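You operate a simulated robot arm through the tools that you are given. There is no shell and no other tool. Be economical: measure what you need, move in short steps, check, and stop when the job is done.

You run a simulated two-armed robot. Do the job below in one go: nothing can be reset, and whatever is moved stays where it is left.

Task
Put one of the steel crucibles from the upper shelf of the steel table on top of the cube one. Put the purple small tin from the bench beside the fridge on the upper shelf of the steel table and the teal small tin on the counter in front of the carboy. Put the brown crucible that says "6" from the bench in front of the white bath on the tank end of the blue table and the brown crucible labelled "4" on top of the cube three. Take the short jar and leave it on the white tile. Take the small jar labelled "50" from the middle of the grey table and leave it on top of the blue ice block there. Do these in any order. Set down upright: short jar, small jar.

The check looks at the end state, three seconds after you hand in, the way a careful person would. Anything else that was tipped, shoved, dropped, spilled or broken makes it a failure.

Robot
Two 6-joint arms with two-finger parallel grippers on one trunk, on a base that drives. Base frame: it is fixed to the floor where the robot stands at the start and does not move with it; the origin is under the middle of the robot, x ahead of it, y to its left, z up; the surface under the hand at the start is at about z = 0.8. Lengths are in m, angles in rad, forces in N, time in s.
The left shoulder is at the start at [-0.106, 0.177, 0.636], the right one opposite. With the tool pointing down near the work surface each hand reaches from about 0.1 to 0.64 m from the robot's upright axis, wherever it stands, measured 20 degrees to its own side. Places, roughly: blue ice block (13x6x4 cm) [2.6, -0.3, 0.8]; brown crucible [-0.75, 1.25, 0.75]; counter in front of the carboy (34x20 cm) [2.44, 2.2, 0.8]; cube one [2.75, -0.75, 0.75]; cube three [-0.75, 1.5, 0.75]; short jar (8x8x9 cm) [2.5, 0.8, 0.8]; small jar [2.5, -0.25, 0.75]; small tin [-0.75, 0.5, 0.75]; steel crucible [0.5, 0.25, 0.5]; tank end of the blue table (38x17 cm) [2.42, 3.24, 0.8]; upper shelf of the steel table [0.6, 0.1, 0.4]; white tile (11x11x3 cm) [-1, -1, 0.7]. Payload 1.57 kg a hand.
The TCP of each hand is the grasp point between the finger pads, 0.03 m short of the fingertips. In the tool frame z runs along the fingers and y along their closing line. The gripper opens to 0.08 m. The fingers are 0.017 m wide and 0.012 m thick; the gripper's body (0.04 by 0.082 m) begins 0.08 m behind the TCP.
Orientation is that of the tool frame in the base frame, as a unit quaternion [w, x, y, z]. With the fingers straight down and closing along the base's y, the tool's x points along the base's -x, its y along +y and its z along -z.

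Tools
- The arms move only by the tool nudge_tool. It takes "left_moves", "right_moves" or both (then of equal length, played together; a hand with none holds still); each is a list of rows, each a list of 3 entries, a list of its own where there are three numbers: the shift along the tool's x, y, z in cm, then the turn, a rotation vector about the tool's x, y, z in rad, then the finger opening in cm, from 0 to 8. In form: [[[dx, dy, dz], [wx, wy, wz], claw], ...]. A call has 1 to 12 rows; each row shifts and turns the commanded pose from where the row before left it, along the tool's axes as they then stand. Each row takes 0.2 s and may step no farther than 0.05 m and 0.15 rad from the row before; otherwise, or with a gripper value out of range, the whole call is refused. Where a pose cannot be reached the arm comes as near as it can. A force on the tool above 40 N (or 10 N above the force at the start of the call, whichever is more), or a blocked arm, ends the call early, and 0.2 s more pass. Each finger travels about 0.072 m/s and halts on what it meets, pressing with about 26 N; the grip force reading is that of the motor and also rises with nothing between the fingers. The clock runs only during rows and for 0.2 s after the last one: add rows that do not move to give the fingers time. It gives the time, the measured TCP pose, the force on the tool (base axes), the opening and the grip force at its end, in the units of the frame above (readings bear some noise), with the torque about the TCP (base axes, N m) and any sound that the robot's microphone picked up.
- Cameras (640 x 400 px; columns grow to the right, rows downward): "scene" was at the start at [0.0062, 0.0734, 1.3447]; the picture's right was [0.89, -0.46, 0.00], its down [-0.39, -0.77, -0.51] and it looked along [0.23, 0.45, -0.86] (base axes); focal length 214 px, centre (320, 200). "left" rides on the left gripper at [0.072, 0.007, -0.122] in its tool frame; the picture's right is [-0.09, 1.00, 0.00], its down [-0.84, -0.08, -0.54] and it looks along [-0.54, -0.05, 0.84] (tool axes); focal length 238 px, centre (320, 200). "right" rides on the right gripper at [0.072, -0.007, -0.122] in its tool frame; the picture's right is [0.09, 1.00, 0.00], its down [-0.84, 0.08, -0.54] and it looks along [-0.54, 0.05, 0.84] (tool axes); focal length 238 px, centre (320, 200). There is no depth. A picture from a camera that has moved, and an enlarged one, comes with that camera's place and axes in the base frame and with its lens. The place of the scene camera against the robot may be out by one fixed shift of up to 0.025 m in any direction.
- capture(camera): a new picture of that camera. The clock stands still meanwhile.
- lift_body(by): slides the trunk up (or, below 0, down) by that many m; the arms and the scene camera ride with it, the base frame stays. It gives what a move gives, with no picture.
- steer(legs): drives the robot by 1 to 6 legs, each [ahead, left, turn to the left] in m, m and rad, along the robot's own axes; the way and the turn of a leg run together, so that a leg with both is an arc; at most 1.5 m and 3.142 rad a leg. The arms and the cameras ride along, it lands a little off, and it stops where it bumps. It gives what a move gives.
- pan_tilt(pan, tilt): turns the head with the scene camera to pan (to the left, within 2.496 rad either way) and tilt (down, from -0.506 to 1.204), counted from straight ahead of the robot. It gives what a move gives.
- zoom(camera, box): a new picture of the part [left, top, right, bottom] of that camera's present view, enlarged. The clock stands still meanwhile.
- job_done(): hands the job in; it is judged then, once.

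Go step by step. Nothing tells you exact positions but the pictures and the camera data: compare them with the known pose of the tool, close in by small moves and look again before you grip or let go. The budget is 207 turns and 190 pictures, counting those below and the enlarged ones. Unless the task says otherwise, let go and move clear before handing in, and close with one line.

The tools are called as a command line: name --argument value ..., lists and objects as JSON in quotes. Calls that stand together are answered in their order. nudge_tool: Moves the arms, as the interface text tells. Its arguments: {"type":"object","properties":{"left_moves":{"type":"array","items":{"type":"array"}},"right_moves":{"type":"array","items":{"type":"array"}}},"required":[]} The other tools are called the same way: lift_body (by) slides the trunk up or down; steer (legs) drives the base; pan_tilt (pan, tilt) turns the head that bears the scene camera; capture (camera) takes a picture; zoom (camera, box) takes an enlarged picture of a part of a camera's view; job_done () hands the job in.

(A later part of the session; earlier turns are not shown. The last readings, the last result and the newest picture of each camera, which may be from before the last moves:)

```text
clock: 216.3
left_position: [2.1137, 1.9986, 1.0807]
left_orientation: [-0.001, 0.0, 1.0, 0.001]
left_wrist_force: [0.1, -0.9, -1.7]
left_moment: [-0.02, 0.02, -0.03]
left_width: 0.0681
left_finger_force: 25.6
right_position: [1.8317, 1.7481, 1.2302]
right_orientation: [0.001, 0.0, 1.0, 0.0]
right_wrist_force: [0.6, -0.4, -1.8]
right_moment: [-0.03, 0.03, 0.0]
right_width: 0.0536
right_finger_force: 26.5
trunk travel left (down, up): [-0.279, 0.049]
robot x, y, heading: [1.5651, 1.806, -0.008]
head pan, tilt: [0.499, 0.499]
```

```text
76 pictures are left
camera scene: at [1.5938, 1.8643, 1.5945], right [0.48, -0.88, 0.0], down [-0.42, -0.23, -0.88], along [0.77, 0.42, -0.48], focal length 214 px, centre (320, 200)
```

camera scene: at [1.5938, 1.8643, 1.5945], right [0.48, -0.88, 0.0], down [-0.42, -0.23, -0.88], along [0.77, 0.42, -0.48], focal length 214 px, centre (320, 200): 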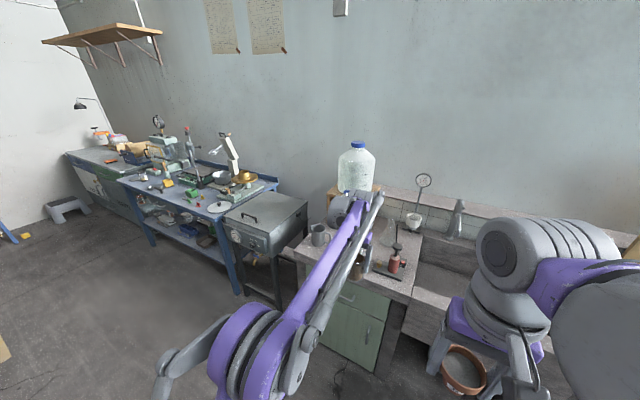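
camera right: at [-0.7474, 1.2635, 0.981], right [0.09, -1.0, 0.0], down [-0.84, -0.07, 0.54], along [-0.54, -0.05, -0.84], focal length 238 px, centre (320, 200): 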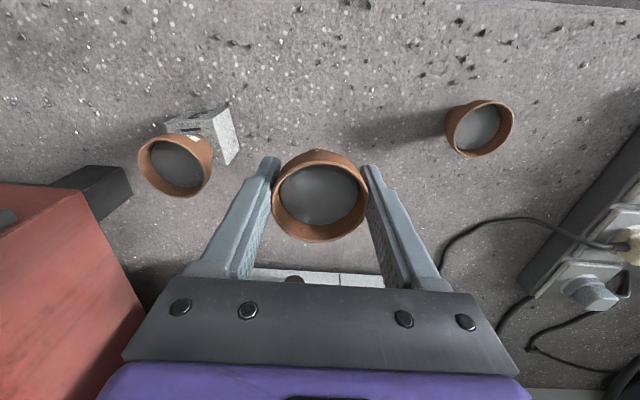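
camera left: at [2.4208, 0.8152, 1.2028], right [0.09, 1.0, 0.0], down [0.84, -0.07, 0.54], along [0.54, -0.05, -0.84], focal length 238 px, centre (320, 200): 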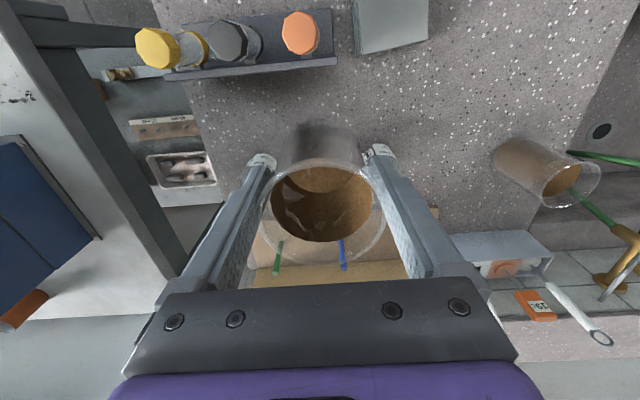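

The blue table lies past the grey tank. I drive on to y≈3.4 and look at its near (tank) end.

steer --legs '[[0, 1.4, 0], [0, 0.2, 0]]'

pan_tilt --pan -0.05 --tilt 0.65

capture --camera "scene"

capture --camera "right"

```text
clock: 230.8
left_position: [2.1398, 3.5875, 1.0794]
left_orientation: [-0.001, 0.011, 1.0, 0.0]
left_wrist_force: [0.6, -0.2, -2.5]
left_moment: [0.0, 0.01, 0.0]
left_width: 0.068
left_finger_force: 26.0
right_position: [1.8506, 3.3436, 1.2307]
right_orientation: [0.001, 0.013, 1.0, 0.0]
right_wrist_force: [0.2, 0.2, 0.1]
right_moment: [0.0, -0.01, 0.01]
right_width: 0.0531
right_finger_force: 25.9
trunk travel left (down, up): [-0.279, 0.049]
robot x, y, heading: [1.5849, 3.4116, -0.028]
head pan, tilt: [0.499, 0.499]
```

```text
clock: 231.8
left_position: [2.1393, 3.5876, 1.0803]
left_orientation: [-0.001, 0.012, 1.0, -0.001]
left_wrist_force: [0.1, 0.7, -1.3]
left_moment: [0.02, -0.02, 0.02]
left_width: 0.0683
left_finger_force: 25.6
right_position: [1.8521, 3.3431, 1.23]
right_orientation: [0.0, 0.012, 1.0, 0.0]
right_wrist_force: [-0.3, 0.0, -0.7]
right_moment: [-0.02, 0.01, 0.03]
right_width: 0.0535
right_finger_force: 26.4
trunk travel left (down, up): [-0.279, 0.049]
robot x, y, heading: [1.5881, 3.4102, -0.023]
head pan, tilt: [-0.051, 0.649]
```

```text
75 pictures are left
camera scene: at [1.6222, 3.4179, 1.5812], right [-0.07, -1.0, 0.0], down [-0.6, 0.05, -0.8], along [0.79, -0.06, -0.6], focal length 214 px, centre (320, 200)
```

scene: 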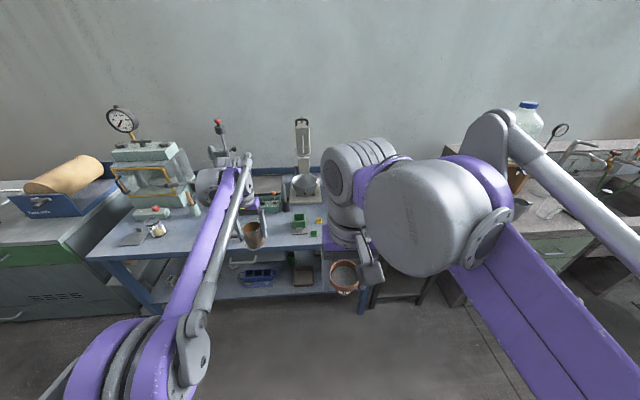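

```text
74 pictures are left
camera right: at [1.7789, 3.3385, 1.353], right [-0.07, 1.0, 0.0], down [0.84, 0.06, 0.54], along [0.54, 0.04, -0.84], focal length 238 px, centre (320, 200)
```

right: 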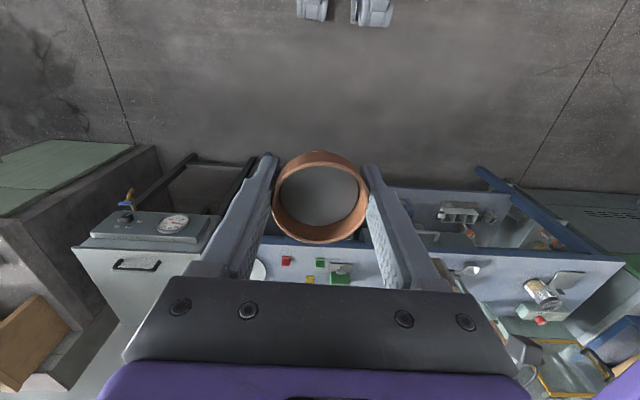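

I retract the left hand with the jar, then drive closer with the right hand to see the free area at the tank end.

nudge_tool --left_moves '[[[4, 0, 0], [0, 0, 0], 5.8], [[4, 0, 0], [0, 0, 0], 5.8], [[4, 0, 0], [0, 0, 0], 5.8], [[4, 0, 0], [0, 0, 0], 5.8]]'

steer --legs '[[0.28, 0.0, 0.025]]'

capture --camera "right"

pan_tilt --pan 0.1 --tilt 0.85

capture --camera "scene"

```text
clock: 232.8
left_position: [1.9781, 3.5926, 1.0818]
left_orientation: [0.0, 0.013, 1.0, 0.0]
left_wrist_force: [-0.5, -0.4, -1.5]
left_moment: [0.0, -0.01, -0.01]
left_width: 0.0679
left_finger_force: 25.8
right_position: [1.8503, 3.3438, 1.2312]
right_orientation: [0.001, 0.013, 1.0, 0.001]
right_wrist_force: [-0.7, 0.5, -1.2]
right_moment: [-0.03, -0.01, 0.0]
right_width: 0.0535
right_finger_force: 26.2
trunk travel left (down, up): [-0.279, 0.049]
robot x, y, heading: [1.5901, 3.408, -0.025]
head pan, tilt: [-0.051, 0.649]
```

```text
clock: 234.7
left_position: [2.2555, 3.6043, 1.0814]
left_orientation: [0.0, -0.004, 1.0, 0.001]
left_wrist_force: [0.2, -0.3, -2.3]
left_moment: [0.01, 0.01, 0.01]
left_width: 0.0679
left_finger_force: 25.6
right_position: [2.1337, 3.3481, 1.2303]
right_orientation: [0.0, -0.004, 1.0, -0.001]
right_wrist_force: [-1.3, 0.3, -0.5]
right_moment: [-0.01, 0.0, -0.02]
right_width: 0.0535
right_finger_force: 26.1
trunk travel left (down, up): [-0.279, 0.049]
robot x, y, heading: [1.8728, 3.4077, 0.008]
head pan, tilt: [-0.051, 0.649]
```

```text
73 pictures are left
camera right: at [2.0615, 3.3419, 1.3529], right [-0.1, 1.0, 0.0], down [0.84, 0.08, 0.54], along [0.54, 0.05, -0.84], focal length 238 px, centre (320, 200)
```

right: 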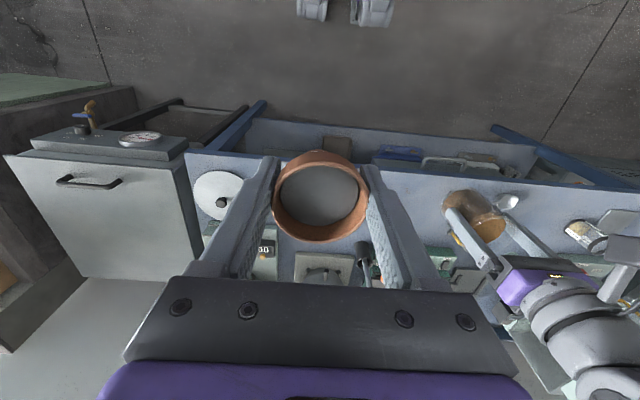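

```text
clock: 235.5
left_position: [2.2565, 3.6038, 1.081]
left_orientation: [0.0, -0.003, 1.0, 0.001]
left_wrist_force: [-0.3, -0.2, -1.6]
left_moment: [0.01, 0.05, -0.03]
left_width: 0.0678
left_finger_force: 26.3
right_position: [2.1334, 3.3494, 1.231]
right_orientation: [0.0, -0.004, 1.0, 0.0]
right_wrist_force: [0.2, -1.0, -2.0]
right_moment: [0.02, 0.02, -0.01]
right_width: 0.0535
right_finger_force: 26.4
trunk travel left (down, up): [-0.279, 0.049]
robot x, y, heading: [1.8668, 3.4087, 0.006]
head pan, tilt: [0.099, 0.85]
```

```text
72 pictures are left
camera scene: at [1.8942, 3.4288, 1.5647], right [0.11, -0.99, 0.0], down [-0.75, -0.08, -0.66], along [0.66, 0.07, -0.75], focal length 214 px, centre (320, 200)
```

scene: 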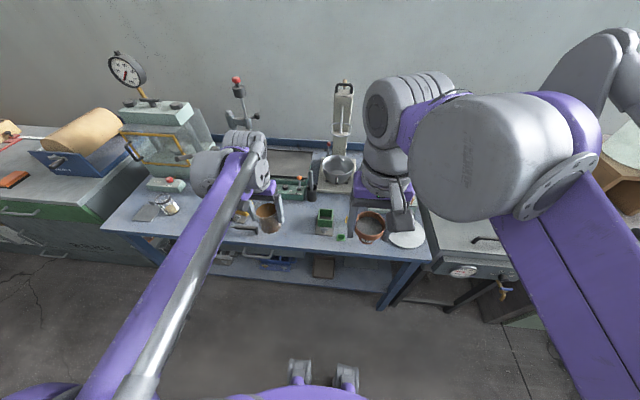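

zoom --camera "scene" --box '[270, 160, 450, 280]'

```text
3.33 times, centred on (360, 220) of scene
camera zoom: at [1.8942, 3.4288, 1.5647], right [0.11, -0.99, 0.0], down [-0.75, -0.08, -0.66], along [0.66, 0.07, -0.75], focal length 715 px, centre (187, 133)
```

zoom: 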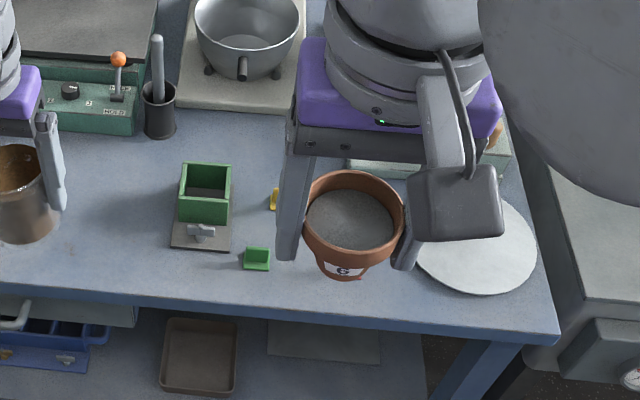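

The tank-end area is partly hidden by the hand; I move the right hand aside to view the free space.

nudge_tool --right_moves '[[[0, -4.5, 0], [0, 0, 0], 4], [[0, -4.5, 0], [0, 0, 0], 4], [[0, -4.5, 0], [0, 0, 0], 4], [[0, -4.5, 0], [0, 0, 0], 4], [[0, -4.5, 0], [0, 0, 0], 4], [[0, 0, 0], [0, 0, 0], 4]]'

capture --camera "right"

zoom --camera "scene" --box '[270, 160, 450, 280]'

```text
clock: 236.9
left_position: [2.2551, 3.6031, 1.0807]
left_orientation: [-0.001, -0.004, 1.0, 0.0]
left_wrist_force: [0.1, -0.6, -0.8]
left_moment: [-0.03, 0.0, 0.03]
left_width: 0.068
left_finger_force: 27.1
right_position: [2.1358, 3.1237, 1.2307]
right_orientation: [0.0, -0.003, 1.0, -0.001]
right_wrist_force: [0.4, 0.3, -0.8]
right_moment: [-0.02, 0.0, 0.02]
right_width: 0.0532
right_finger_force: 25.5
trunk travel left (down, up): [-0.279, 0.049]
robot x, y, heading: [1.8689, 3.4112, 0.005]
head pan, tilt: [0.099, 0.85]
```

```text
70 pictures are left
camera right: at [2.0641, 3.1171, 1.3529], right [-0.1, 1.0, 0.0], down [0.84, 0.08, 0.54], along [0.54, 0.05, -0.84], focal length 238 px, centre (320, 200)
```

right: 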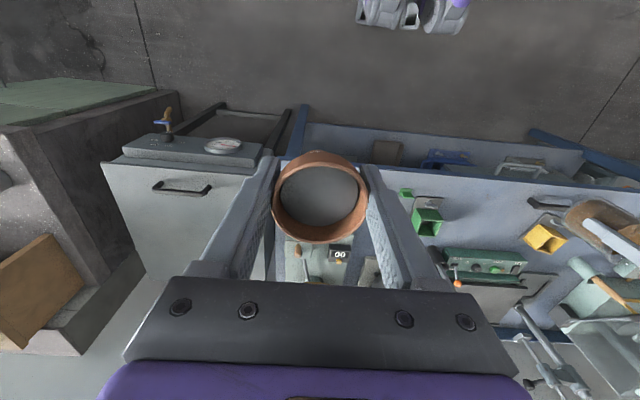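

```text
3.33 times, centred on (360, 220) of scene
camera zoom: at [1.8937, 3.4292, 1.5646], right [0.11, -0.99, 0.0], down [-0.75, -0.08, -0.66], along [0.66, 0.07, -0.75], focal length 715 px, centre (187, 133)
```

zoom: 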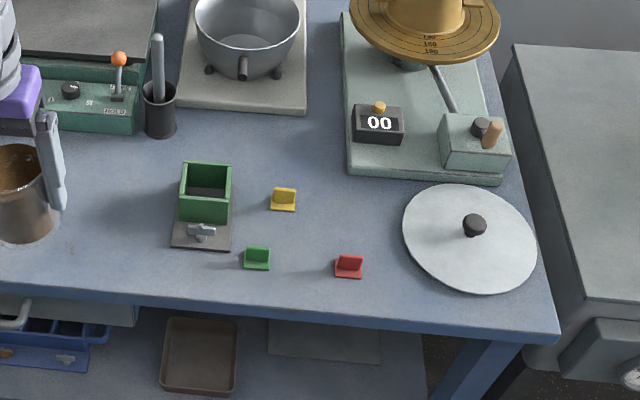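

Clear view now: a free spot lies at about (2.447, 3.28) between the yellow clip, red clip and the white lid. I move the right hand there at height, then partly down.

nudge_tool --right_moves '[[[-4.4, 2.15, 0], [0, 0, 0], 4], [[-4.4, 2.15, 0], [0, 0, 0], 4], [[-4.4, 2.15, 0], [0, 0, 0], 4], [[-4.4, 2.15, 0], [0, 0, 0], 4], [[-4.4, 2.15, 0], [0, 0, 0], 4], [[-4.4, 2.15, 0], [0, 0, 0], 4], [[-4.4, 2.15, 0], [0, 0, 0], 4], [[0, 0, 4.5], [0, 0, 0], 4], [[0, 0, 4.5], [0, 0, 0], 4], [[0, 0, 4.5], [0, 0, 0], 4], [[0, 0, 4.5], [0, 0, 0], 4], [[0, 0, 0], [0, 0, 0], 4]]'

capture --camera "right"

zoom --camera "scene" --box '[270, 160, 450, 280]'

```text
clock: 239.5
left_position: [2.255, 3.6038, 1.0801]
left_orientation: [-0.001, -0.004, 1.0, 0.0]
left_wrist_force: [-0.1, -0.4, -1.3]
left_moment: [-0.01, 0.0, 0.0]
left_width: 0.068
left_finger_force: 25.9
right_position: [2.3996, 3.264, 1.0319]
right_orientation: [0.0, -0.004, 1.0, 0.0]
right_wrist_force: [-0.6, 0.5, -0.4]
right_moment: [0.02, 0.0, 0.01]
right_width: 0.0535
right_finger_force: 25.2
right hand out of reach, approached as far as the arm can: row 6, 7
trunk travel left (down, up): [-0.279, 0.049]
robot x, y, heading: [1.8675, 3.4058, 0.005]
head pan, tilt: [0.099, 0.85]
```

```text
68 pictures are left
camera right: at [2.3276, 3.2575, 1.1542], right [-0.1, 1.0, 0.0], down [0.84, 0.08, 0.54], along [0.54, 0.05, -0.84], focal length 238 px, centre (320, 200)
```

right: 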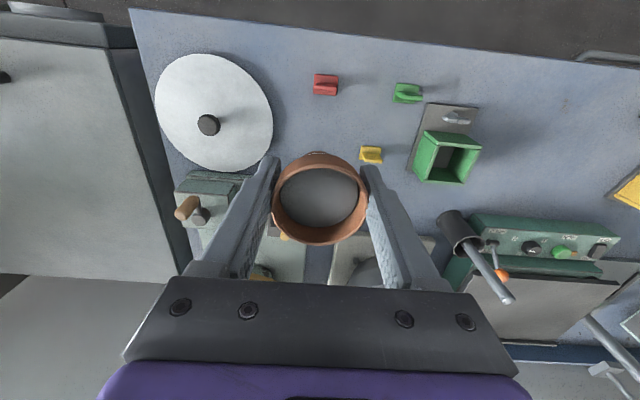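

```text
3.33 times, centred on (360, 220) of scene
camera zoom: at [1.8937, 3.4289, 1.5646], right [0.11, -0.99, 0.0], down [-0.75, -0.08, -0.66], along [0.66, 0.07, -0.75], focal length 715 px, centre (187, 133)
```

zoom: 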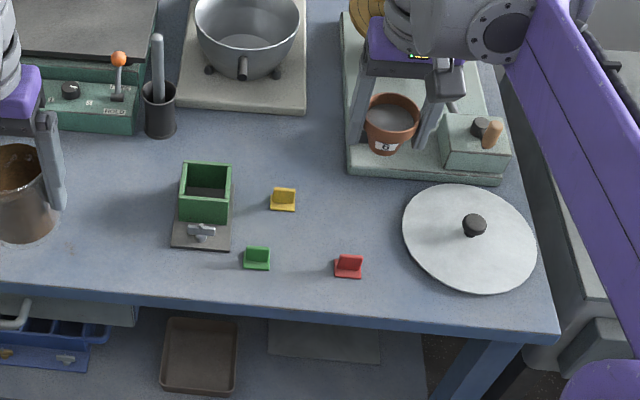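

Using the wrist view, the free spot centre is (2.447, 3.268). I lower, then extend to it.

nudge_tool --right_moves '[[[0, 0, 4], [0, 0, 0], 4], [[0, 0, 4], [0, 0, 0], 4], [[-2.4, 0.2, 0], [0, 0, 0], 4], [[-2.4, 0.2, 0], [0, 0, 0], 4], [[0, 0, 4], [0, 0, 0], 4], [[0, 0, 0], [0, 0, 0], 4]]'

capture --camera "right"

```text
clock: 240.9
left_position: [2.2551, 3.6041, 1.0801]
left_orientation: [-0.001, -0.004, 1.0, 0.0]
left_wrist_force: [0.3, 0.6, -2.0]
left_moment: [0.0, 0.0, 0.03]
left_width: 0.0683
left_finger_force: 25.5
right_position: [2.4468, 3.2672, 0.9131]
right_orientation: [0.0, -0.004, 1.0, 0.0]
right_wrist_force: [-1.0, 1.0, -1.0]
right_moment: [0.01, 0.01, 0.01]
right_width: 0.0533
right_finger_force: 25.7
trunk travel left (down, up): [-0.279, 0.049]
robot x, y, heading: [1.8707, 3.4094, 0.006]
head pan, tilt: [0.099, 0.85]
```

```text
66 pictures are left
camera right: at [2.3748, 3.2602, 1.0346], right [-0.1, 1.0, 0.0], down [0.84, 0.08, 0.54], along [0.54, 0.05, -0.84], focal length 238 px, centre (320, 200)
```

right: 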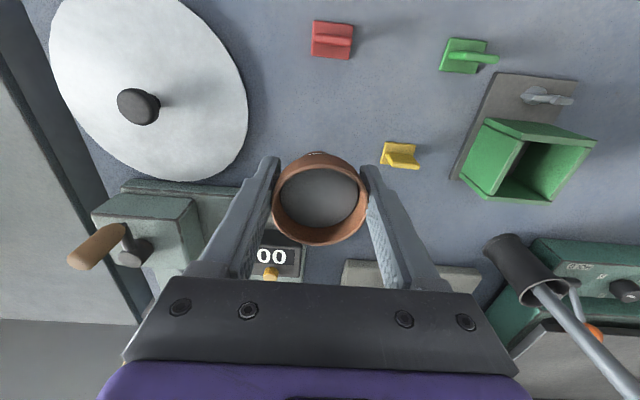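

Placement is clear of all clips and the machine base. I lower to near contact and step down.

nudge_tool --right_moves '[[[0, 0, 3], [0, 0, 0], 4], [[0, 0, 2.8], [0, 0, 0], 4], [[0, 0, 0], [0, 0, 0], 4]]'

nudge_tool --right_moves '[[[0, 0, 0.4], [0, 0, 0], 4], [[0, 0, 0], [0, 0, 0], 4]]'

nudge_tool --right_moves '[[[0, 0, 0.4], [0, 0, 0], 4], [[0, 0, 0], [0, 0, 0], 4]]'

nudge_tool --right_moves '[[[0, 0, 0.2], [0, 0, 0], 4], [[0, 0, 0], [0, 0, 0], 4]]'

```text
clock: 241.7
left_position: [2.2572, 3.6036, 1.0805]
left_orientation: [0.0, -0.004, 1.0, 0.0]
left_wrist_force: [0.5, -0.2, -2.1]
left_moment: [0.0, 0.05, 0.01]
left_width: 0.068
left_finger_force: 26.0
right_position: [2.4485, 3.2682, 0.8534]
right_orientation: [0.0, -0.003, 1.0, 0.0]
right_wrist_force: [-0.6, 0.2, -1.6]
right_moment: [-0.01, 0.02, -0.02]
right_width: 0.0534
right_finger_force: 26.1
trunk travel left (down, up): [-0.279, 0.049]
robot x, y, heading: [1.869, 3.4082, 0.009]
head pan, tilt: [0.099, 0.85]
```

```text
clock: 242.3
left_position: [2.2551, 3.6033, 1.0813]
left_orientation: [-0.001, -0.003, 1.0, 0.0]
left_wrist_force: [0.6, 0.7, -1.6]
left_moment: [0.01, 0.05, -0.04]
left_width: 0.0677
left_finger_force: 26.0
right_position: [2.449, 3.2669, 0.8497]
right_orientation: [-0.001, -0.003, 1.0, 0.001]
right_wrist_force: [-1.3, -0.2, -0.8]
right_moment: [-0.03, 0.0, 0.01]
right_width: 0.0533
right_finger_force: 26.5
trunk travel left (down, up): [-0.279, 0.049]
robot x, y, heading: [1.8727, 3.4055, 0.006]
head pan, tilt: [0.099, 0.85]
```

```text
clock: 242.9
left_position: [2.256, 3.604, 1.0806]
left_orientation: [-0.001, -0.003, 1.0, 0.0]
left_wrist_force: [-0.5, -0.3, -1.4]
left_moment: [-0.03, -0.01, -0.01]
left_width: 0.0677
left_finger_force: 26.1
right_position: [2.4494, 3.2692, 0.8464]
right_orientation: [0.0, -0.003, 1.0, 0.0]
right_wrist_force: [-1.1, -0.1, -0.1]
right_moment: [-0.02, 0.01, 0.06]
right_width: 0.0535
right_finger_force: 26.3
trunk travel left (down, up): [-0.279, 0.049]
robot x, y, heading: [1.8704, 3.4069, 0.007]
head pan, tilt: [0.099, 0.85]
```

```text
clock: 243.5
left_position: [2.256, 3.6022, 1.0808]
left_orientation: [-0.001, -0.003, 1.0, 0.0]
left_wrist_force: [0.1, -0.2, -1.4]
left_moment: [-0.01, 0.01, -0.02]
left_width: 0.0678
left_finger_force: 26.0
right_position: [2.4489, 3.2688, 0.8435]
right_orientation: [0.0, -0.003, 1.0, 0.001]
right_wrist_force: [-0.2, -0.3, -1.0]
right_moment: [0.03, 0.01, 0.01]
right_width: 0.0532
right_finger_force: 25.7
trunk travel left (down, up): [-0.279, 0.049]
robot x, y, heading: [1.8741, 3.4105, 0.006]
head pan, tilt: [0.099, 0.85]
```

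nudge_tool --right_moves '[[[0, 0, 0.2], [0, 0, 0], 4], [[0, 0, 0], [0, 0, 0], 4]]'

nudge_tool --right_moves '[[[0, 0, 0.2], [0, 0, 0], 4], [[0, 0, 0], [0, 0, 0], 4]]'

zoom --camera "scene" --box '[330, 180, 420, 240]'

```text
clock: 244.1
left_position: [2.2564, 3.6041, 1.0797]
left_orientation: [-0.001, -0.004, 1.0, 0.0]
left_wrist_force: [0.6, -0.4, -0.8]
left_moment: [0.02, 0.01, 0.0]
left_width: 0.0682
left_finger_force: 25.4
right_position: [2.4497, 3.2685, 0.8419]
right_orientation: [0.0, -0.003, 1.0, 0.0]
right_wrist_force: [-0.2, -0.1, -0.2]
right_moment: [0.01, 0.0, 0.0]
right_width: 0.0535
right_finger_force: 25.7
trunk travel left (down, up): [-0.279, 0.049]
robot x, y, heading: [1.8727, 3.4057, 0.008]
head pan, tilt: [0.099, 0.85]
```

```text
clock: 244.7
left_position: [2.2561, 3.6041, 1.0802]
left_orientation: [-0.001, -0.003, 1.0, -0.001]
left_wrist_force: [-0.7, -0.3, -1.8]
left_moment: [-0.01, 0.01, 0.02]
left_width: 0.0681
left_finger_force: 26.2
right_position: [2.4489, 3.2683, 0.8398]
right_orientation: [-0.001, -0.003, 1.0, 0.0]
right_wrist_force: [-0.1, 0.7, -1.4]
right_moment: [0.0, 0.01, -0.01]
right_width: 0.0535
right_finger_force: 25.6
trunk travel left (down, up): [-0.279, 0.049]
robot x, y, heading: [1.8692, 3.4073, 0.008]
head pan, tilt: [0.099, 0.85]
```

```text
6.67 times, centred on (375, 210) of scene
camera zoom: at [1.894, 3.4288, 1.5646], right [0.11, -0.99, 0.0], down [-0.75, -0.08, -0.66], along [0.66, 0.07, -0.75], focal length 1430 px, centre (-47, 133)
```

zoom: 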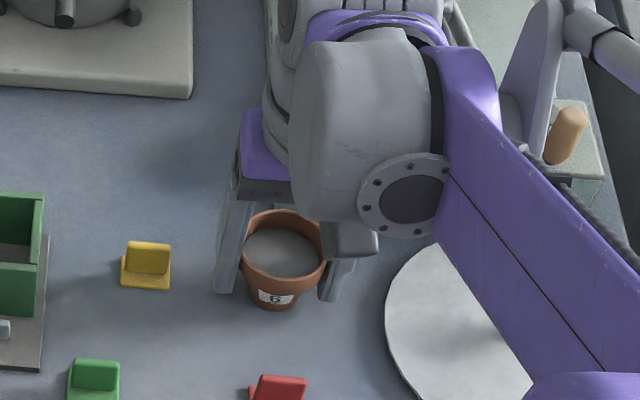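

Not yet touching; I continue.

nudge_tool --right_moves '[[[0, 0, 0.25], [0, 0, 0], 4], [[0, 0, 0], [0, 0, 0], 4]]'

nudge_tool --right_moves '[[[0, 0, 0.25], [0, 0, 0], 4], [[0, 0, 0], [0, 0, 0], 4]]'

nudge_tool --right_moves '[[[0, 0, 0.25], [0, 0, 0], 4], [[0, 0, 0], [0, 0, 0], 4]]'

zoom --camera "scene" --box '[350, 190, 390, 230]'

```text
clock: 245.3
left_position: [2.2553, 3.6039, 1.0813]
left_orientation: [0.0, -0.003, 1.0, -0.001]
left_wrist_force: [-0.2, -0.1, -1.2]
left_moment: [-0.02, 0.03, -0.04]
left_width: 0.068
left_finger_force: 26.1
right_position: [2.4493, 3.2685, 0.8376]
right_orientation: [0.0, -0.003, 1.0, 0.0]
right_wrist_force: [0.8, 0.2, 8.5]
right_moment: [0.13, -0.11, -0.04]
right_width: 0.0533
right_finger_force: 25.8
trunk travel left (down, up): [-0.279, 0.049]
robot x, y, heading: [1.8694, 3.4054, 0.007]
head pan, tilt: [0.099, 0.85]
```

```text
clock: 245.9
left_position: [2.2542, 3.6039, 1.0821]
left_orientation: [0.0, -0.004, 1.0, 0.0]
left_wrist_force: [0.2, 0.1, -2.0]
left_moment: [0.02, 0.03, 0.02]
left_width: 0.0679
left_finger_force: 26.3
right_position: [2.4485, 3.2682, 0.8364]
right_orientation: [0.0, -0.003, 1.0, -0.001]
right_wrist_force: [2.1, -5.9, 22.5]
right_moment: [0.08, -0.17, -0.04]
right_width: 0.0537
right_finger_force: 25.7
trunk travel left (down, up): [-0.279, 0.049]
robot x, y, heading: [1.8656, 3.4047, 0.007]
head pan, tilt: [0.099, 0.85]
```

```text
clock: 246.5
left_position: [2.2543, 3.6027, 1.0818]
left_orientation: [0.0, -0.004, 1.0, 0.0]
left_wrist_force: [0.1, 0.0, -1.7]
left_moment: [0.01, 0.05, 0.06]
left_width: 0.0678
left_finger_force: 25.8
right_position: [2.4485, 3.2679, 0.8343]
right_orientation: [0.0, -0.004, 1.0, 0.0]
right_wrist_force: [0.2, -4.2, 25.7]
right_moment: [0.13, -0.03, 0.0]
right_width: 0.0535
right_finger_force: 26.5
trunk travel left (down, up): [-0.279, 0.049]
robot x, y, heading: [1.8689, 3.4081, 0.006]
head pan, tilt: [0.099, 0.85]
```

```text
10.00 times, centred on (370, 210) of scene
camera zoom: at [1.8913, 3.4288, 1.5647], right [0.11, -0.99, 0.0], down [-0.75, -0.08, -0.66], along [0.66, 0.07, -0.75], focal length 2145 px, centre (-180, 100)
```

zoom: 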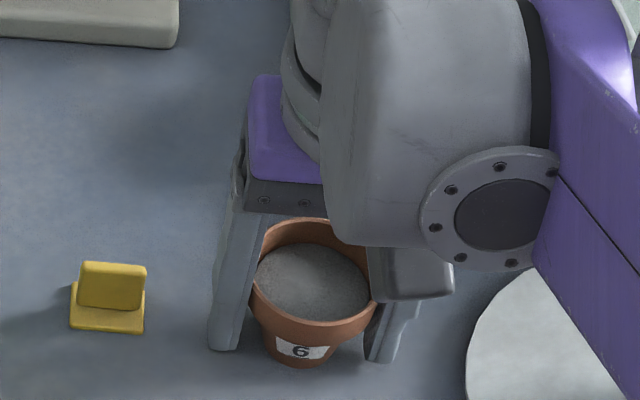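

It is on the table. I relieve the pressure, open and rise.

nudge_tool --right_moves '[[[0, 0, -0.35], [0, 0, 0], 5.0], [[0, 0, 0], [0, 0, 0], 5.6], [[0, 0, 0], [0, 0, 0], 6.4], [[0, 0, 0], [0, 0, 0], 6.6], [[0, 0, -3], [0, 0, 0], 6.6], [[0, 0, -4], [0, 0, 0], 6.6], [[0, 0, -4], [0, 0, 0], 6.6], [[3, 0, -3], [0, 0, 0], 6.6], [[3, 0, -3], [0, 0, 0], 6.6], [[4, 0, 0], [0, 0, 0], 6.6], [[4, 0, 0], [0, 0, 0], 6.6]]'

zoom --camera "scene" --box '[270, 160, 450, 280]'

```text
clock: 248.9
left_position: [2.2547, 3.603, 1.0805]
left_orientation: [-0.001, -0.005, 1.0, 0.0]
left_wrist_force: [-0.2, -0.3, -0.3]
left_moment: [0.01, -0.06, 0.0]
left_width: 0.068
left_finger_force: 26.4
right_position: [2.3081, 3.2677, 1.0065]
right_orientation: [0.0, -0.003, 1.0, 0.0]
right_wrist_force: [-0.3, -1.0, 0.0]
right_moment: [0.03, 0.0, 0.01]
right_width: 0.0662
right_finger_force: 0.0
trunk travel left (down, up): [-0.279, 0.049]
robot x, y, heading: [1.8672, 3.4089, 0.007]
head pan, tilt: [0.099, 0.85]
```

```text
3.33 times, centred on (360, 220) of scene
camera zoom: at [1.8923, 3.4288, 1.5646], right [0.11, -0.99, 0.0], down [-0.75, -0.08, -0.66], along [0.66, 0.07, -0.75], focal length 715 px, centre (187, 133)
```

zoom: 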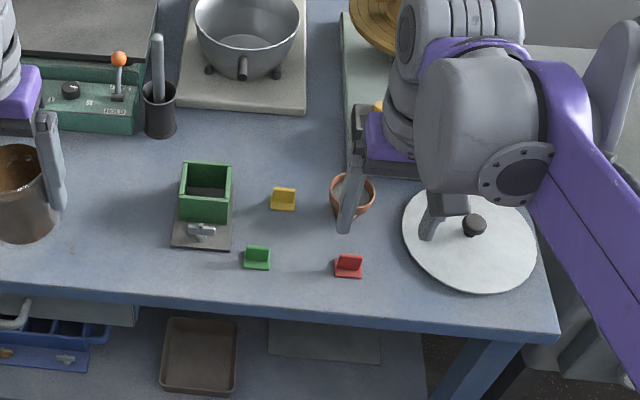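

Crucible 6 is at the tank end of the blue table. I drive back along the aisle with the short jar toward the white tile.

nudge_tool --right_moves '[[[3, 0, -4], [0, 0, 0], 8], [[3, 0, -4], [0, 0, 0], 8]]'

steer --legs '[[-0.37, 0, 0], [0, -1.4, 0], [0, -1.4, 0], [0, -1.4, 0]]'

```text
clock: 249.5
left_position: [2.2557, 3.6038, 1.082]
left_orientation: [-0.001, -0.003, 1.0, 0.0]
left_wrist_force: [0.4, 0.0, -2.6]
left_moment: [0.03, 0.01, 0.01]
left_width: 0.0678
left_finger_force: 26.0
right_position: [2.2488, 3.2647, 1.0857]
right_orientation: [0.001, -0.004, 1.0, 0.0]
right_wrist_force: [0.5, 0.6, 0.1]
right_moment: [-0.02, 0.01, 0.01]
right_width: 0.0799
right_finger_force: 0.0
trunk travel left (down, up): [-0.279, 0.049]
robot x, y, heading: [1.8696, 3.4062, 0.007]
head pan, tilt: [0.099, 0.85]
```

```text
clock: 287.8
left_position: [1.9246, -0.574, 1.0811]
left_orientation: [-0.001, -0.003, 1.0, 0.001]
left_wrist_force: [-1.2, 0.2, -2.2]
left_moment: [0.02, 0.04, 0.0]
left_width: 0.0681
left_finger_force: 25.9
right_position: [1.9196, -0.9116, 1.0855]
right_orientation: [-0.001, -0.004, 1.0, 0.0]
right_wrist_force: [-0.1, -0.2, -0.8]
right_moment: [0.03, -0.02, 0.02]
right_width: 0.0796
right_finger_force: 0.0
trunk travel left (down, up): [-0.279, 0.049]
robot x, y, heading: [1.5367, -0.7743, 0.006]
head pan, tilt: [0.099, 0.85]
```

I turn around here in the open and drive to the rear bench.

steer --legs '[[0, 0, 1.57], [0, 0, 1.566], [1.5, 0, 0]]'

pan_tilt --pan 0.1 --tilt 0.6

capture --camera "scene"

```text
clock: 302.7
left_position: [-0.3205, -0.9436, 1.0809]
left_orientation: [0.0, 1.0, -0.009, 0.002]
left_wrist_force: [0.5, 0.3, -1.8]
left_moment: [-0.03, -0.04, 0.0]
left_width: 0.0682
left_finger_force: 25.9
right_position: [-0.3073, -0.6066, 1.085]
right_orientation: [0.0, 1.0, -0.008, -0.001]
right_wrist_force: [-0.3, 1.4, -0.1]
right_moment: [0.02, 0.01, 0.02]
right_width: 0.0799
right_finger_force: 0.1
trunk travel left (down, up): [-0.279, 0.049]
robot x, y, heading: [0.0729, -0.7555, 3.124]
head pan, tilt: [0.099, 0.85]
```

```text
clock: 303.5
left_position: [-0.3201, -0.9438, 1.0803]
left_orientation: [-0.001, 1.0, -0.009, 0.001]
left_wrist_force: [0.0, 0.0, -1.7]
left_moment: [0.0, -0.02, 0.01]
left_width: 0.0677
left_finger_force: 25.9
right_position: [-0.3066, -0.6062, 1.085]
right_orientation: [-0.001, 1.0, -0.009, 0.0]
right_wrist_force: [0.4, 0.0, -0.7]
right_moment: [0.03, 0.02, 0.0]
right_width: 0.0802
right_finger_force: 0.2
trunk travel left (down, up): [-0.279, 0.049]
robot x, y, heading: [0.0709, -0.7571, 3.126]
head pan, tilt: [0.099, 0.6]
```

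```text
62 pictures are left
camera scene: at [0.0106, -0.7518, 1.5854], right [-0.08, 1.0, 0.0], down [0.56, 0.05, -0.82], along [-0.82, -0.07, -0.57], focal length 214 px, centre (320, 200)
```

scene: 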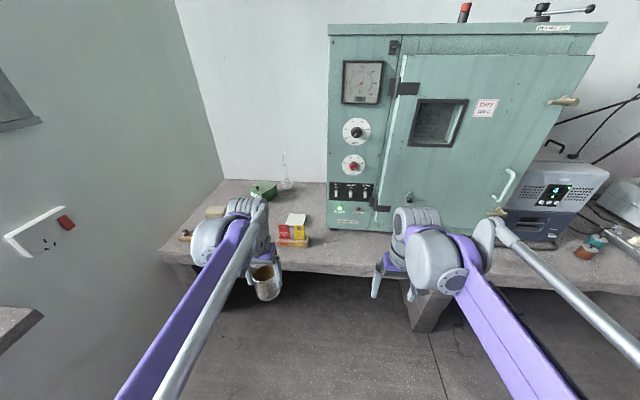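

zoom --camera "scene" --box '[160, 165, 360, 290]'

capture --camera "left"

```text
3.20 times, centred on (260, 228) of scene
camera zoom: at [0.0106, -0.7518, 1.5854], right [-0.08, 1.0, 0.0], down [0.56, 0.05, -0.82], along [-0.82, -0.07, -0.57], focal length 686 px, centre (512, 112)
```

zoom: 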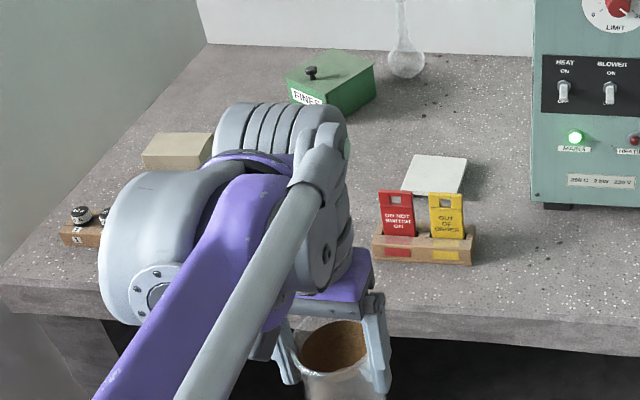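

```text
60 pictures are left
camera left: at [-0.2496, -0.9521, 1.2033], right [-0.11, -0.99, 0.0], down [-0.84, 0.09, 0.54], along [-0.54, 0.06, -0.84], focal length 238 px, centre (320, 200)
```

left: 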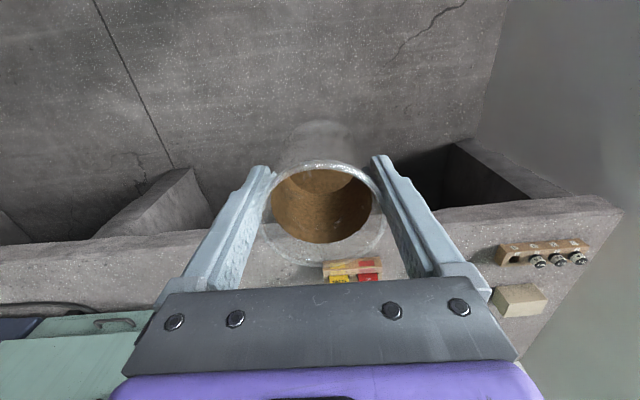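

The white tile lies behind the sign holder, centre about (-0.985, -1.0). I tuck the right hand back (oven in front) and drive in.

nudge_tool --right_moves '[[[4, 0, 0], [0, 0, 0], 8], [[4, 0, 0], [0, 0, 0], 8], [[4, 0, 0], [0, 0, 0], 8], [[3, 0, 0], [0, 0, 0], 8]]'

steer --legs '[[0.42, 0.03, 0.015]]'

pan_tilt --pan 0.35 --tilt 0.85

capture --camera "scene"

capture --camera "left"

```text
clock: 304.5
left_position: [-0.3197, -0.9435, 1.0803]
left_orientation: [0.001, 1.0, -0.009, 0.001]
left_wrist_force: [0.1, -0.1, -2.3]
left_moment: [0.01, 0.02, -0.02]
left_width: 0.0682
left_finger_force: 26.0
right_position: [-0.1561, -0.6111, 1.0831]
right_orientation: [0.001, 1.0, -0.009, 0.0]
right_wrist_force: [-0.1, -0.2, 0.3]
right_moment: [0.03, 0.03, -0.01]
right_width: 0.08
right_finger_force: 0.1
trunk travel left (down, up): [-0.279, 0.049]
robot x, y, heading: [0.0711, -0.7615, 3.122]
head pan, tilt: [0.099, 0.6]
```

```text
clock: 307.1
left_position: [-0.7393, -0.9781, 1.0812]
left_orientation: [0.0, 1.0, 0.001, 0.001]
left_wrist_force: [-0.3, -0.1, -1.5]
left_moment: [0.0, -0.01, -0.03]
left_width: 0.0679
left_finger_force: 25.8
right_position: [-0.583, -0.6418, 1.083]
right_orientation: [-0.001, 1.0, 0.001, 0.0]
right_wrist_force: [0.2, 0.4, -0.2]
right_moment: [0.0, 0.0, -0.01]
right_width: 0.0799
right_finger_force: 0.2
trunk travel left (down, up): [-0.279, 0.049]
robot x, y, heading: [-0.3519, -0.7848, -3.137]
head pan, tilt: [0.099, 0.6]
```

```text
clock: 307.9
left_position: [-0.7401, -0.9783, 1.0806]
left_orientation: [0.001, 1.0, 0.003, 0.001]
left_wrist_force: [0.5, -0.1, -1.5]
left_moment: [-0.01, -0.03, 0.02]
left_width: 0.0679
left_finger_force: 25.8
right_position: [-0.5819, -0.6409, 1.0833]
right_orientation: [0.0, 1.0, 0.002, 0.0]
right_wrist_force: [0.5, 0.1, 0.3]
right_moment: [-0.02, 0.01, 0.03]
right_width: 0.0799
right_finger_force: 0.1
trunk travel left (down, up): [-0.279, 0.049]
robot x, y, heading: [-0.3559, -0.7854, -3.137]
head pan, tilt: [0.351, 0.85]
```

```text
59 pictures are left
camera scene: at [-0.3981, -0.7974, 1.5647], right [-0.35, 0.94, 0.0], down [0.7, 0.26, -0.66], along [-0.62, -0.23, -0.75], focal length 214 px, centre (320, 200)
```

scene: 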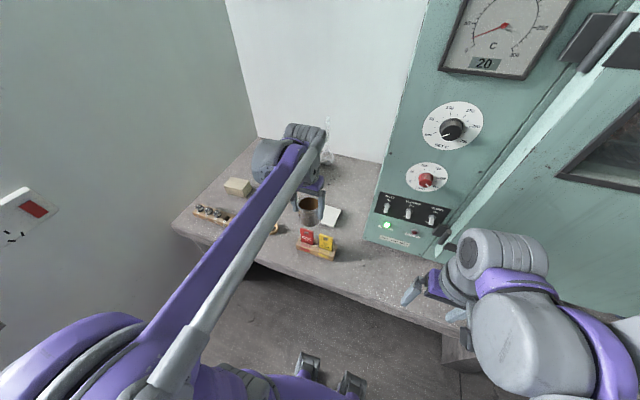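

```text
58 pictures are left
camera left: at [-0.6688, -0.9855, 1.2033], right [-0.09, -1.0, 0.0], down [-0.84, 0.07, 0.54], along [-0.54, 0.05, -0.84], focal length 238 px, centre (320, 200)
```

left: 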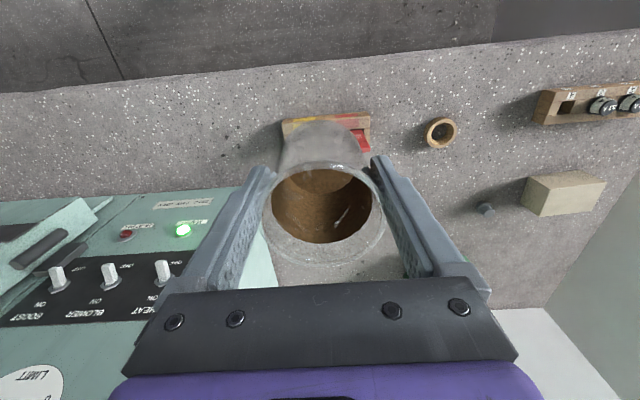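

zoom --camera "scene" --box '[270, 180, 370, 260]'

```text
5.00 times, centred on (320, 220) of scene
camera zoom: at [-0.3981, -0.7974, 1.5647], right [-0.35, 0.94, 0.0], down [0.7, 0.26, -0.66], along [-0.62, -0.23, -0.75], focal length 1072 px, centre (320, 100)
```

zoom: 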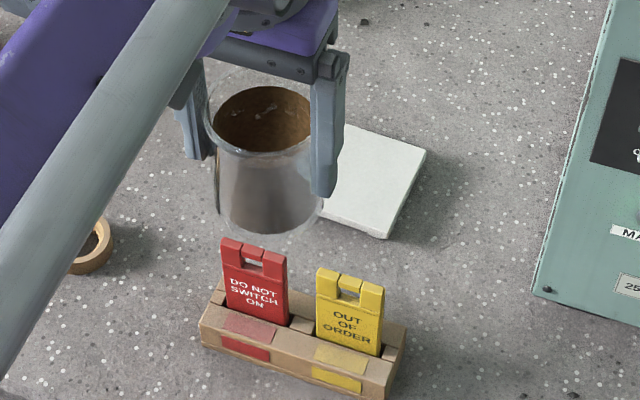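

Tile centre estimate ≈ (-0.99, -1.0). I extend the left hand part-way and look with the wrist camera.

nudge_tool --left_moves '[[[-4, 0.7, 2], [0, 0, 0], 5.8], [[-4, 0.7, 2], [0, 0, 0], 5.8], [[-4, 0.7, 2], [0, 0, 0], 5.8], [[-4, 0, 2], [0, 0, 0], 5.8], [[0, 0, 0], [0, 0, 0], 5.8]]'

capture --camera "left"

zoom --camera "scene" --box '[270, 160, 370, 240]'

```text
clock: 309.1
left_position: [-0.8988, -1.0002, 1.0014]
left_orientation: [0.0, 1.0, 0.002, 0.001]
left_wrist_force: [0.1, -0.5, -1.2]
left_moment: [0.0, -0.03, 0.01]
left_width: 0.068
left_finger_force: 26.3
right_position: [-0.5815, -0.6412, 1.0827]
right_orientation: [0.0, 1.0, 0.001, 0.0]
right_wrist_force: [0.1, 0.4, -0.6]
right_moment: [0.0, 0.05, -0.03]
right_width: 0.08
right_finger_force: 0.0
trunk travel left (down, up): [-0.279, 0.049]
robot x, y, heading: [-0.3549, -0.7827, -3.138]
head pan, tilt: [0.351, 0.85]
```

```text
56 pictures are left
camera left: at [-0.8286, -1.0076, 1.1228], right [-0.09, -1.0, 0.0], down [-0.84, 0.07, 0.54], along [-0.54, 0.05, -0.84], focal length 238 px, centre (320, 200)
```

left: 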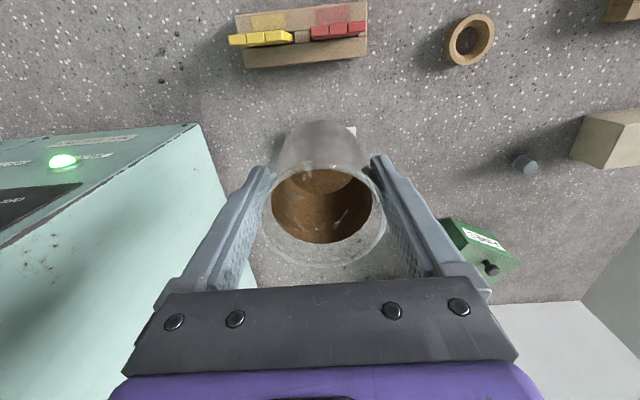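

```text
5.00 times, centred on (320, 200) of scene
camera zoom: at [-0.3968, -0.7973, 1.5646], right [-0.35, 0.94, 0.0], down [0.7, 0.26, -0.66], along [-0.62, -0.23, -0.75], focal length 1072 px, centre (320, 200)
```

zoom: 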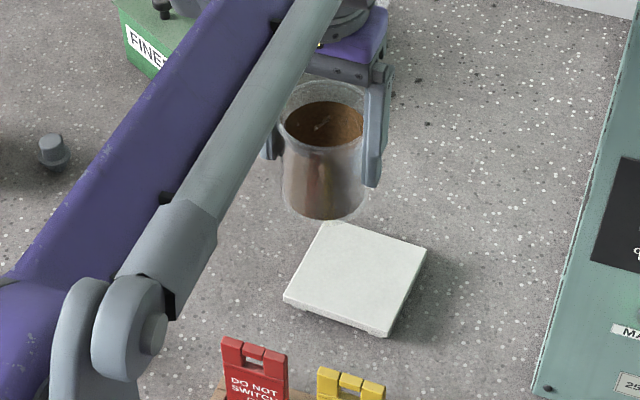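

The tile's near corner seen by the wrist camera confirms the centre at (-0.995, -1.001). I drive 5 cm nearer, extend over it and lower partway.

steer --legs '[[0.05, 0, 0]]'

nudge_tool --left_moves '[[[-2.2, 0, 2.5], [0, 0, 0], 5.8], [[-2.2, 0, 2.5], [0, 0, 0], 5.8], [[0, 0, 4], [0, 0, 0], 5.8], [[0, 0, 4], [0, 0, 0], 5.8], [[0, 0, 0], [0, 0, 0], 5.8]]'

capture --camera "left"

zoom --camera "scene" --box '[270, 160, 370, 240]'

```text
clock: 310.0
left_position: [-0.9482, -1.0003, 1.0009]
left_orientation: [0.0, 1.0, 0.002, 0.001]
left_wrist_force: [0.7, -0.3, -1.8]
left_moment: [0.01, -0.03, 0.0]
left_width: 0.0681
left_finger_force: 26.1
right_position: [-0.6304, -0.6411, 1.0838]
right_orientation: [0.0, 1.0, 0.001, 0.0]
right_wrist_force: [-0.5, -0.4, 0.2]
right_moment: [0.01, 0.0, 0.0]
right_width: 0.08
right_finger_force: 0.0
trunk travel left (down, up): [-0.279, 0.049]
robot x, y, heading: [-0.4033, -0.7857, -3.136]
head pan, tilt: [0.351, 0.85]
```

```text
clock: 311.2
left_position: [-0.9931, -0.998, 0.8716]
left_orientation: [-0.001, 1.0, 0.001, 0.001]
left_wrist_force: [0.2, 0.5, -2.8]
left_moment: [0.01, -0.02, 0.0]
left_width: 0.068
left_finger_force: 26.7
right_position: [-0.6309, -0.6414, 1.0843]
right_orientation: [0.001, 1.0, 0.002, 0.0]
right_wrist_force: [0.1, -0.2, 0.7]
right_moment: [0.0, -0.01, -0.02]
right_width: 0.0799
right_finger_force: 0.0
trunk travel left (down, up): [-0.279, 0.049]
robot x, y, heading: [-0.4039, -0.7836, -3.144]
head pan, tilt: [0.351, 0.85]
```

```text
54 pictures are left
camera left: at [-0.9214, -1.0066, 0.994], right [-0.09, -1.0, 0.0], down [-0.84, 0.08, 0.54], along [-0.54, 0.05, -0.84], focal length 238 px, centre (320, 200)
```

left: 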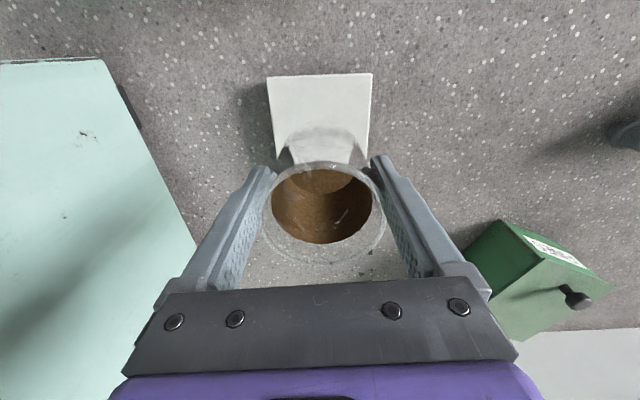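

```text
5.00 times, centred on (320, 200) of scene
camera zoom: at [-0.4464, -0.7975, 1.5646], right [-0.35, 0.94, 0.0], down [0.7, 0.26, -0.66], along [-0.62, -0.23, -0.75], focal length 1072 px, centre (320, 200)
```

zoom: 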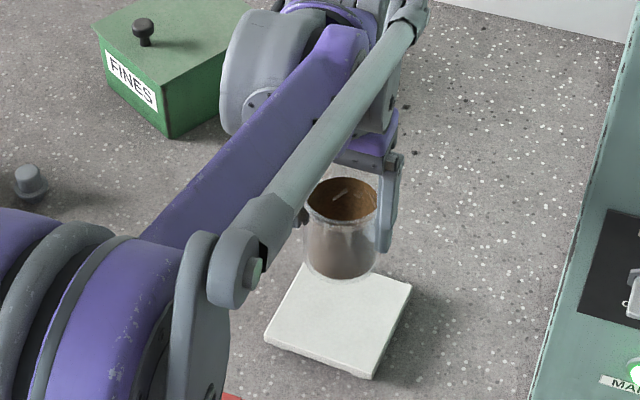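

The tile centre is (-0.998, -1.001); I correct by 5 mm and lower to just above it.

nudge_tool --left_moves '[[[-0.45, 0.3, 2.2], [0, 0, 0], 5.8], [[0, 0, 2.2], [0, 0, 0], 5.8], [[0, 0, 2], [0, 0, 0], 5.8], [[0, 0, 0], [0, 0, 0], 5.8]]'

nudge_tool --left_moves '[[[0, 0, 0.3], [0, 0, 0], 5.8], [[0, 0, 0], [0, 0, 0], 5.8]]'

nudge_tool --left_moves '[[[0, 0, 0.25], [0, 0, 0], 5.8], [[0, 0, 0], [0, 0, 0], 5.8]]'

zoom --camera "scene" --box '[300, 180, 370, 240]'

```text
clock: 312.2
left_position: [-0.9971, -1.0023, 0.8073]
left_orientation: [0.0, 1.0, 0.001, 0.001]
left_wrist_force: [-0.5, 0.5, -2.1]
left_moment: [0.01, -0.04, -0.02]
left_width: 0.0679
left_finger_force: 26.2
right_position: [-0.6313, -0.6404, 1.0842]
right_orientation: [0.0, 1.0, 0.002, 0.0]
right_wrist_force: [-0.2, 0.0, 0.1]
right_moment: [0.01, -0.01, 0.02]
right_width: 0.0801
right_finger_force: 0.0
trunk travel left (down, up): [-0.279, 0.049]
robot x, y, heading: [-0.4017, -0.7871, -3.138]
head pan, tilt: [0.351, 0.85]
```

```text
clock: 312.8
left_position: [-0.9975, -1.0029, 0.8049]
left_orientation: [-0.001, 1.0, 0.001, 0.001]
left_wrist_force: [-0.5, -0.6, -2.5]
left_moment: [-0.02, -0.01, 0.0]
left_width: 0.068
left_finger_force: 26.2
right_position: [-0.6315, -0.6418, 1.0828]
right_orientation: [0.0, 1.0, 0.001, 0.0]
right_wrist_force: [-0.5, 0.0, 0.2]
right_moment: [0.0, 0.01, 0.0]
right_width: 0.0802
right_finger_force: 0.1
trunk travel left (down, up): [-0.279, 0.049]
robot x, y, heading: [-0.401, -0.7813, -3.137]
head pan, tilt: [0.351, 0.85]
```

```text
clock: 313.4
left_position: [-0.9967, -1.0029, 0.8021]
left_orientation: [0.0, 1.0, 0.001, 0.0]
left_wrist_force: [0.1, 0.1, -1.5]
left_moment: [0.02, 0.0, -0.01]
left_width: 0.068
left_finger_force: 26.0
right_position: [-0.6318, -0.6409, 1.0831]
right_orientation: [0.0, 1.0, 0.001, 0.0]
right_wrist_force: [0.8, -0.5, 0.6]
right_moment: [-0.01, 0.02, -0.01]
right_width: 0.0799
right_finger_force: 0.1
trunk travel left (down, up): [-0.279, 0.049]
robot x, y, heading: [-0.4003, -0.7857, -3.14]
head pan, tilt: [0.351, 0.85]
```

```text
6.67 times, centred on (335, 210) of scene
camera zoom: at [-0.4467, -0.7976, 1.5646], right [-0.35, 0.94, 0.0], down [0.7, 0.26, -0.66], along [-0.62, -0.23, -0.75], focal length 1430 px, centre (220, 133)
```

zoom: 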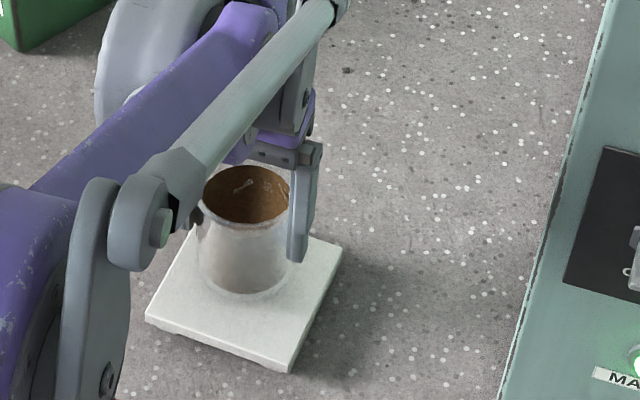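

The jar is centred over the tile and nearly touching. I step down to contact.

nudge_tool --left_moves '[[[0, 0, 0.2], [0, 0, 0], 5.8], [[0, 0, 0], [0, 0, 0], 5.8]]'

nudge_tool --left_moves '[[[0, 0, 0.2], [0, 0, 0], 5.8], [[0, 0, 0], [0, 0, 0], 5.8]]'

nudge_tool --left_moves '[[[0, 0, 0.15], [0, 0, 0], 5.8], [[0, 0, 0], [0, 0, 0], 5.8]]'

```text
clock: 314.0
left_position: [-0.9971, -1.0037, 0.8]
left_orientation: [0.0, 1.0, 0.002, 0.002]
left_wrist_force: [0.2, -0.5, -1.5]
left_moment: [-0.01, -0.02, 0.01]
left_width: 0.0681
left_finger_force: 25.7
right_position: [-0.6326, -0.6425, 1.0828]
right_orientation: [0.0, 1.0, 0.001, 0.0]
right_wrist_force: [-0.5, -0.9, 0.4]
right_moment: [0.0, 0.0, 0.01]
right_width: 0.0802
right_finger_force: 0.1
trunk travel left (down, up): [-0.279, 0.049]
robot x, y, heading: [-0.4038, -0.78, -3.142]
head pan, tilt: [0.351, 0.85]
```

```text
clock: 314.6
left_position: [-0.9977, -1.0037, 0.7974]
left_orientation: [0.0, 1.0, 0.001, 0.0]
left_wrist_force: [-1.0, 0.3, -1.5]
left_moment: [0.03, -0.02, 0.0]
left_width: 0.068
left_finger_force: 26.1
right_position: [-0.6314, -0.6416, 1.0833]
right_orientation: [0.0, 1.0, 0.001, 0.0]
right_wrist_force: [-0.4, 0.8, 0.3]
right_moment: [-0.02, 0.0, 0.01]
right_width: 0.0802
right_finger_force: 0.1
trunk travel left (down, up): [-0.279, 0.049]
robot x, y, heading: [-0.4046, -0.781, -3.145]
head pan, tilt: [0.351, 0.85]
```

```text
clock: 315.2
left_position: [-0.9975, -1.0027, 0.7949]
left_orientation: [0.0, 1.0, 0.002, 0.001]
left_wrist_force: [-0.4, 0.1, -1.1]
left_moment: [0.0, -0.02, 0.01]
left_width: 0.068
left_finger_force: 25.8
right_position: [-0.631, -0.6415, 1.0832]
right_orientation: [-0.001, 1.0, 0.002, 0.0]
right_wrist_force: [-1.0, 0.1, 0.6]
right_moment: [0.0, 0.02, 0.05]
right_width: 0.08
right_finger_force: 0.0
trunk travel left (down, up): [-0.279, 0.049]
robot x, y, heading: [-0.4009, -0.7845, -3.137]
head pan, tilt: [0.351, 0.85]
```

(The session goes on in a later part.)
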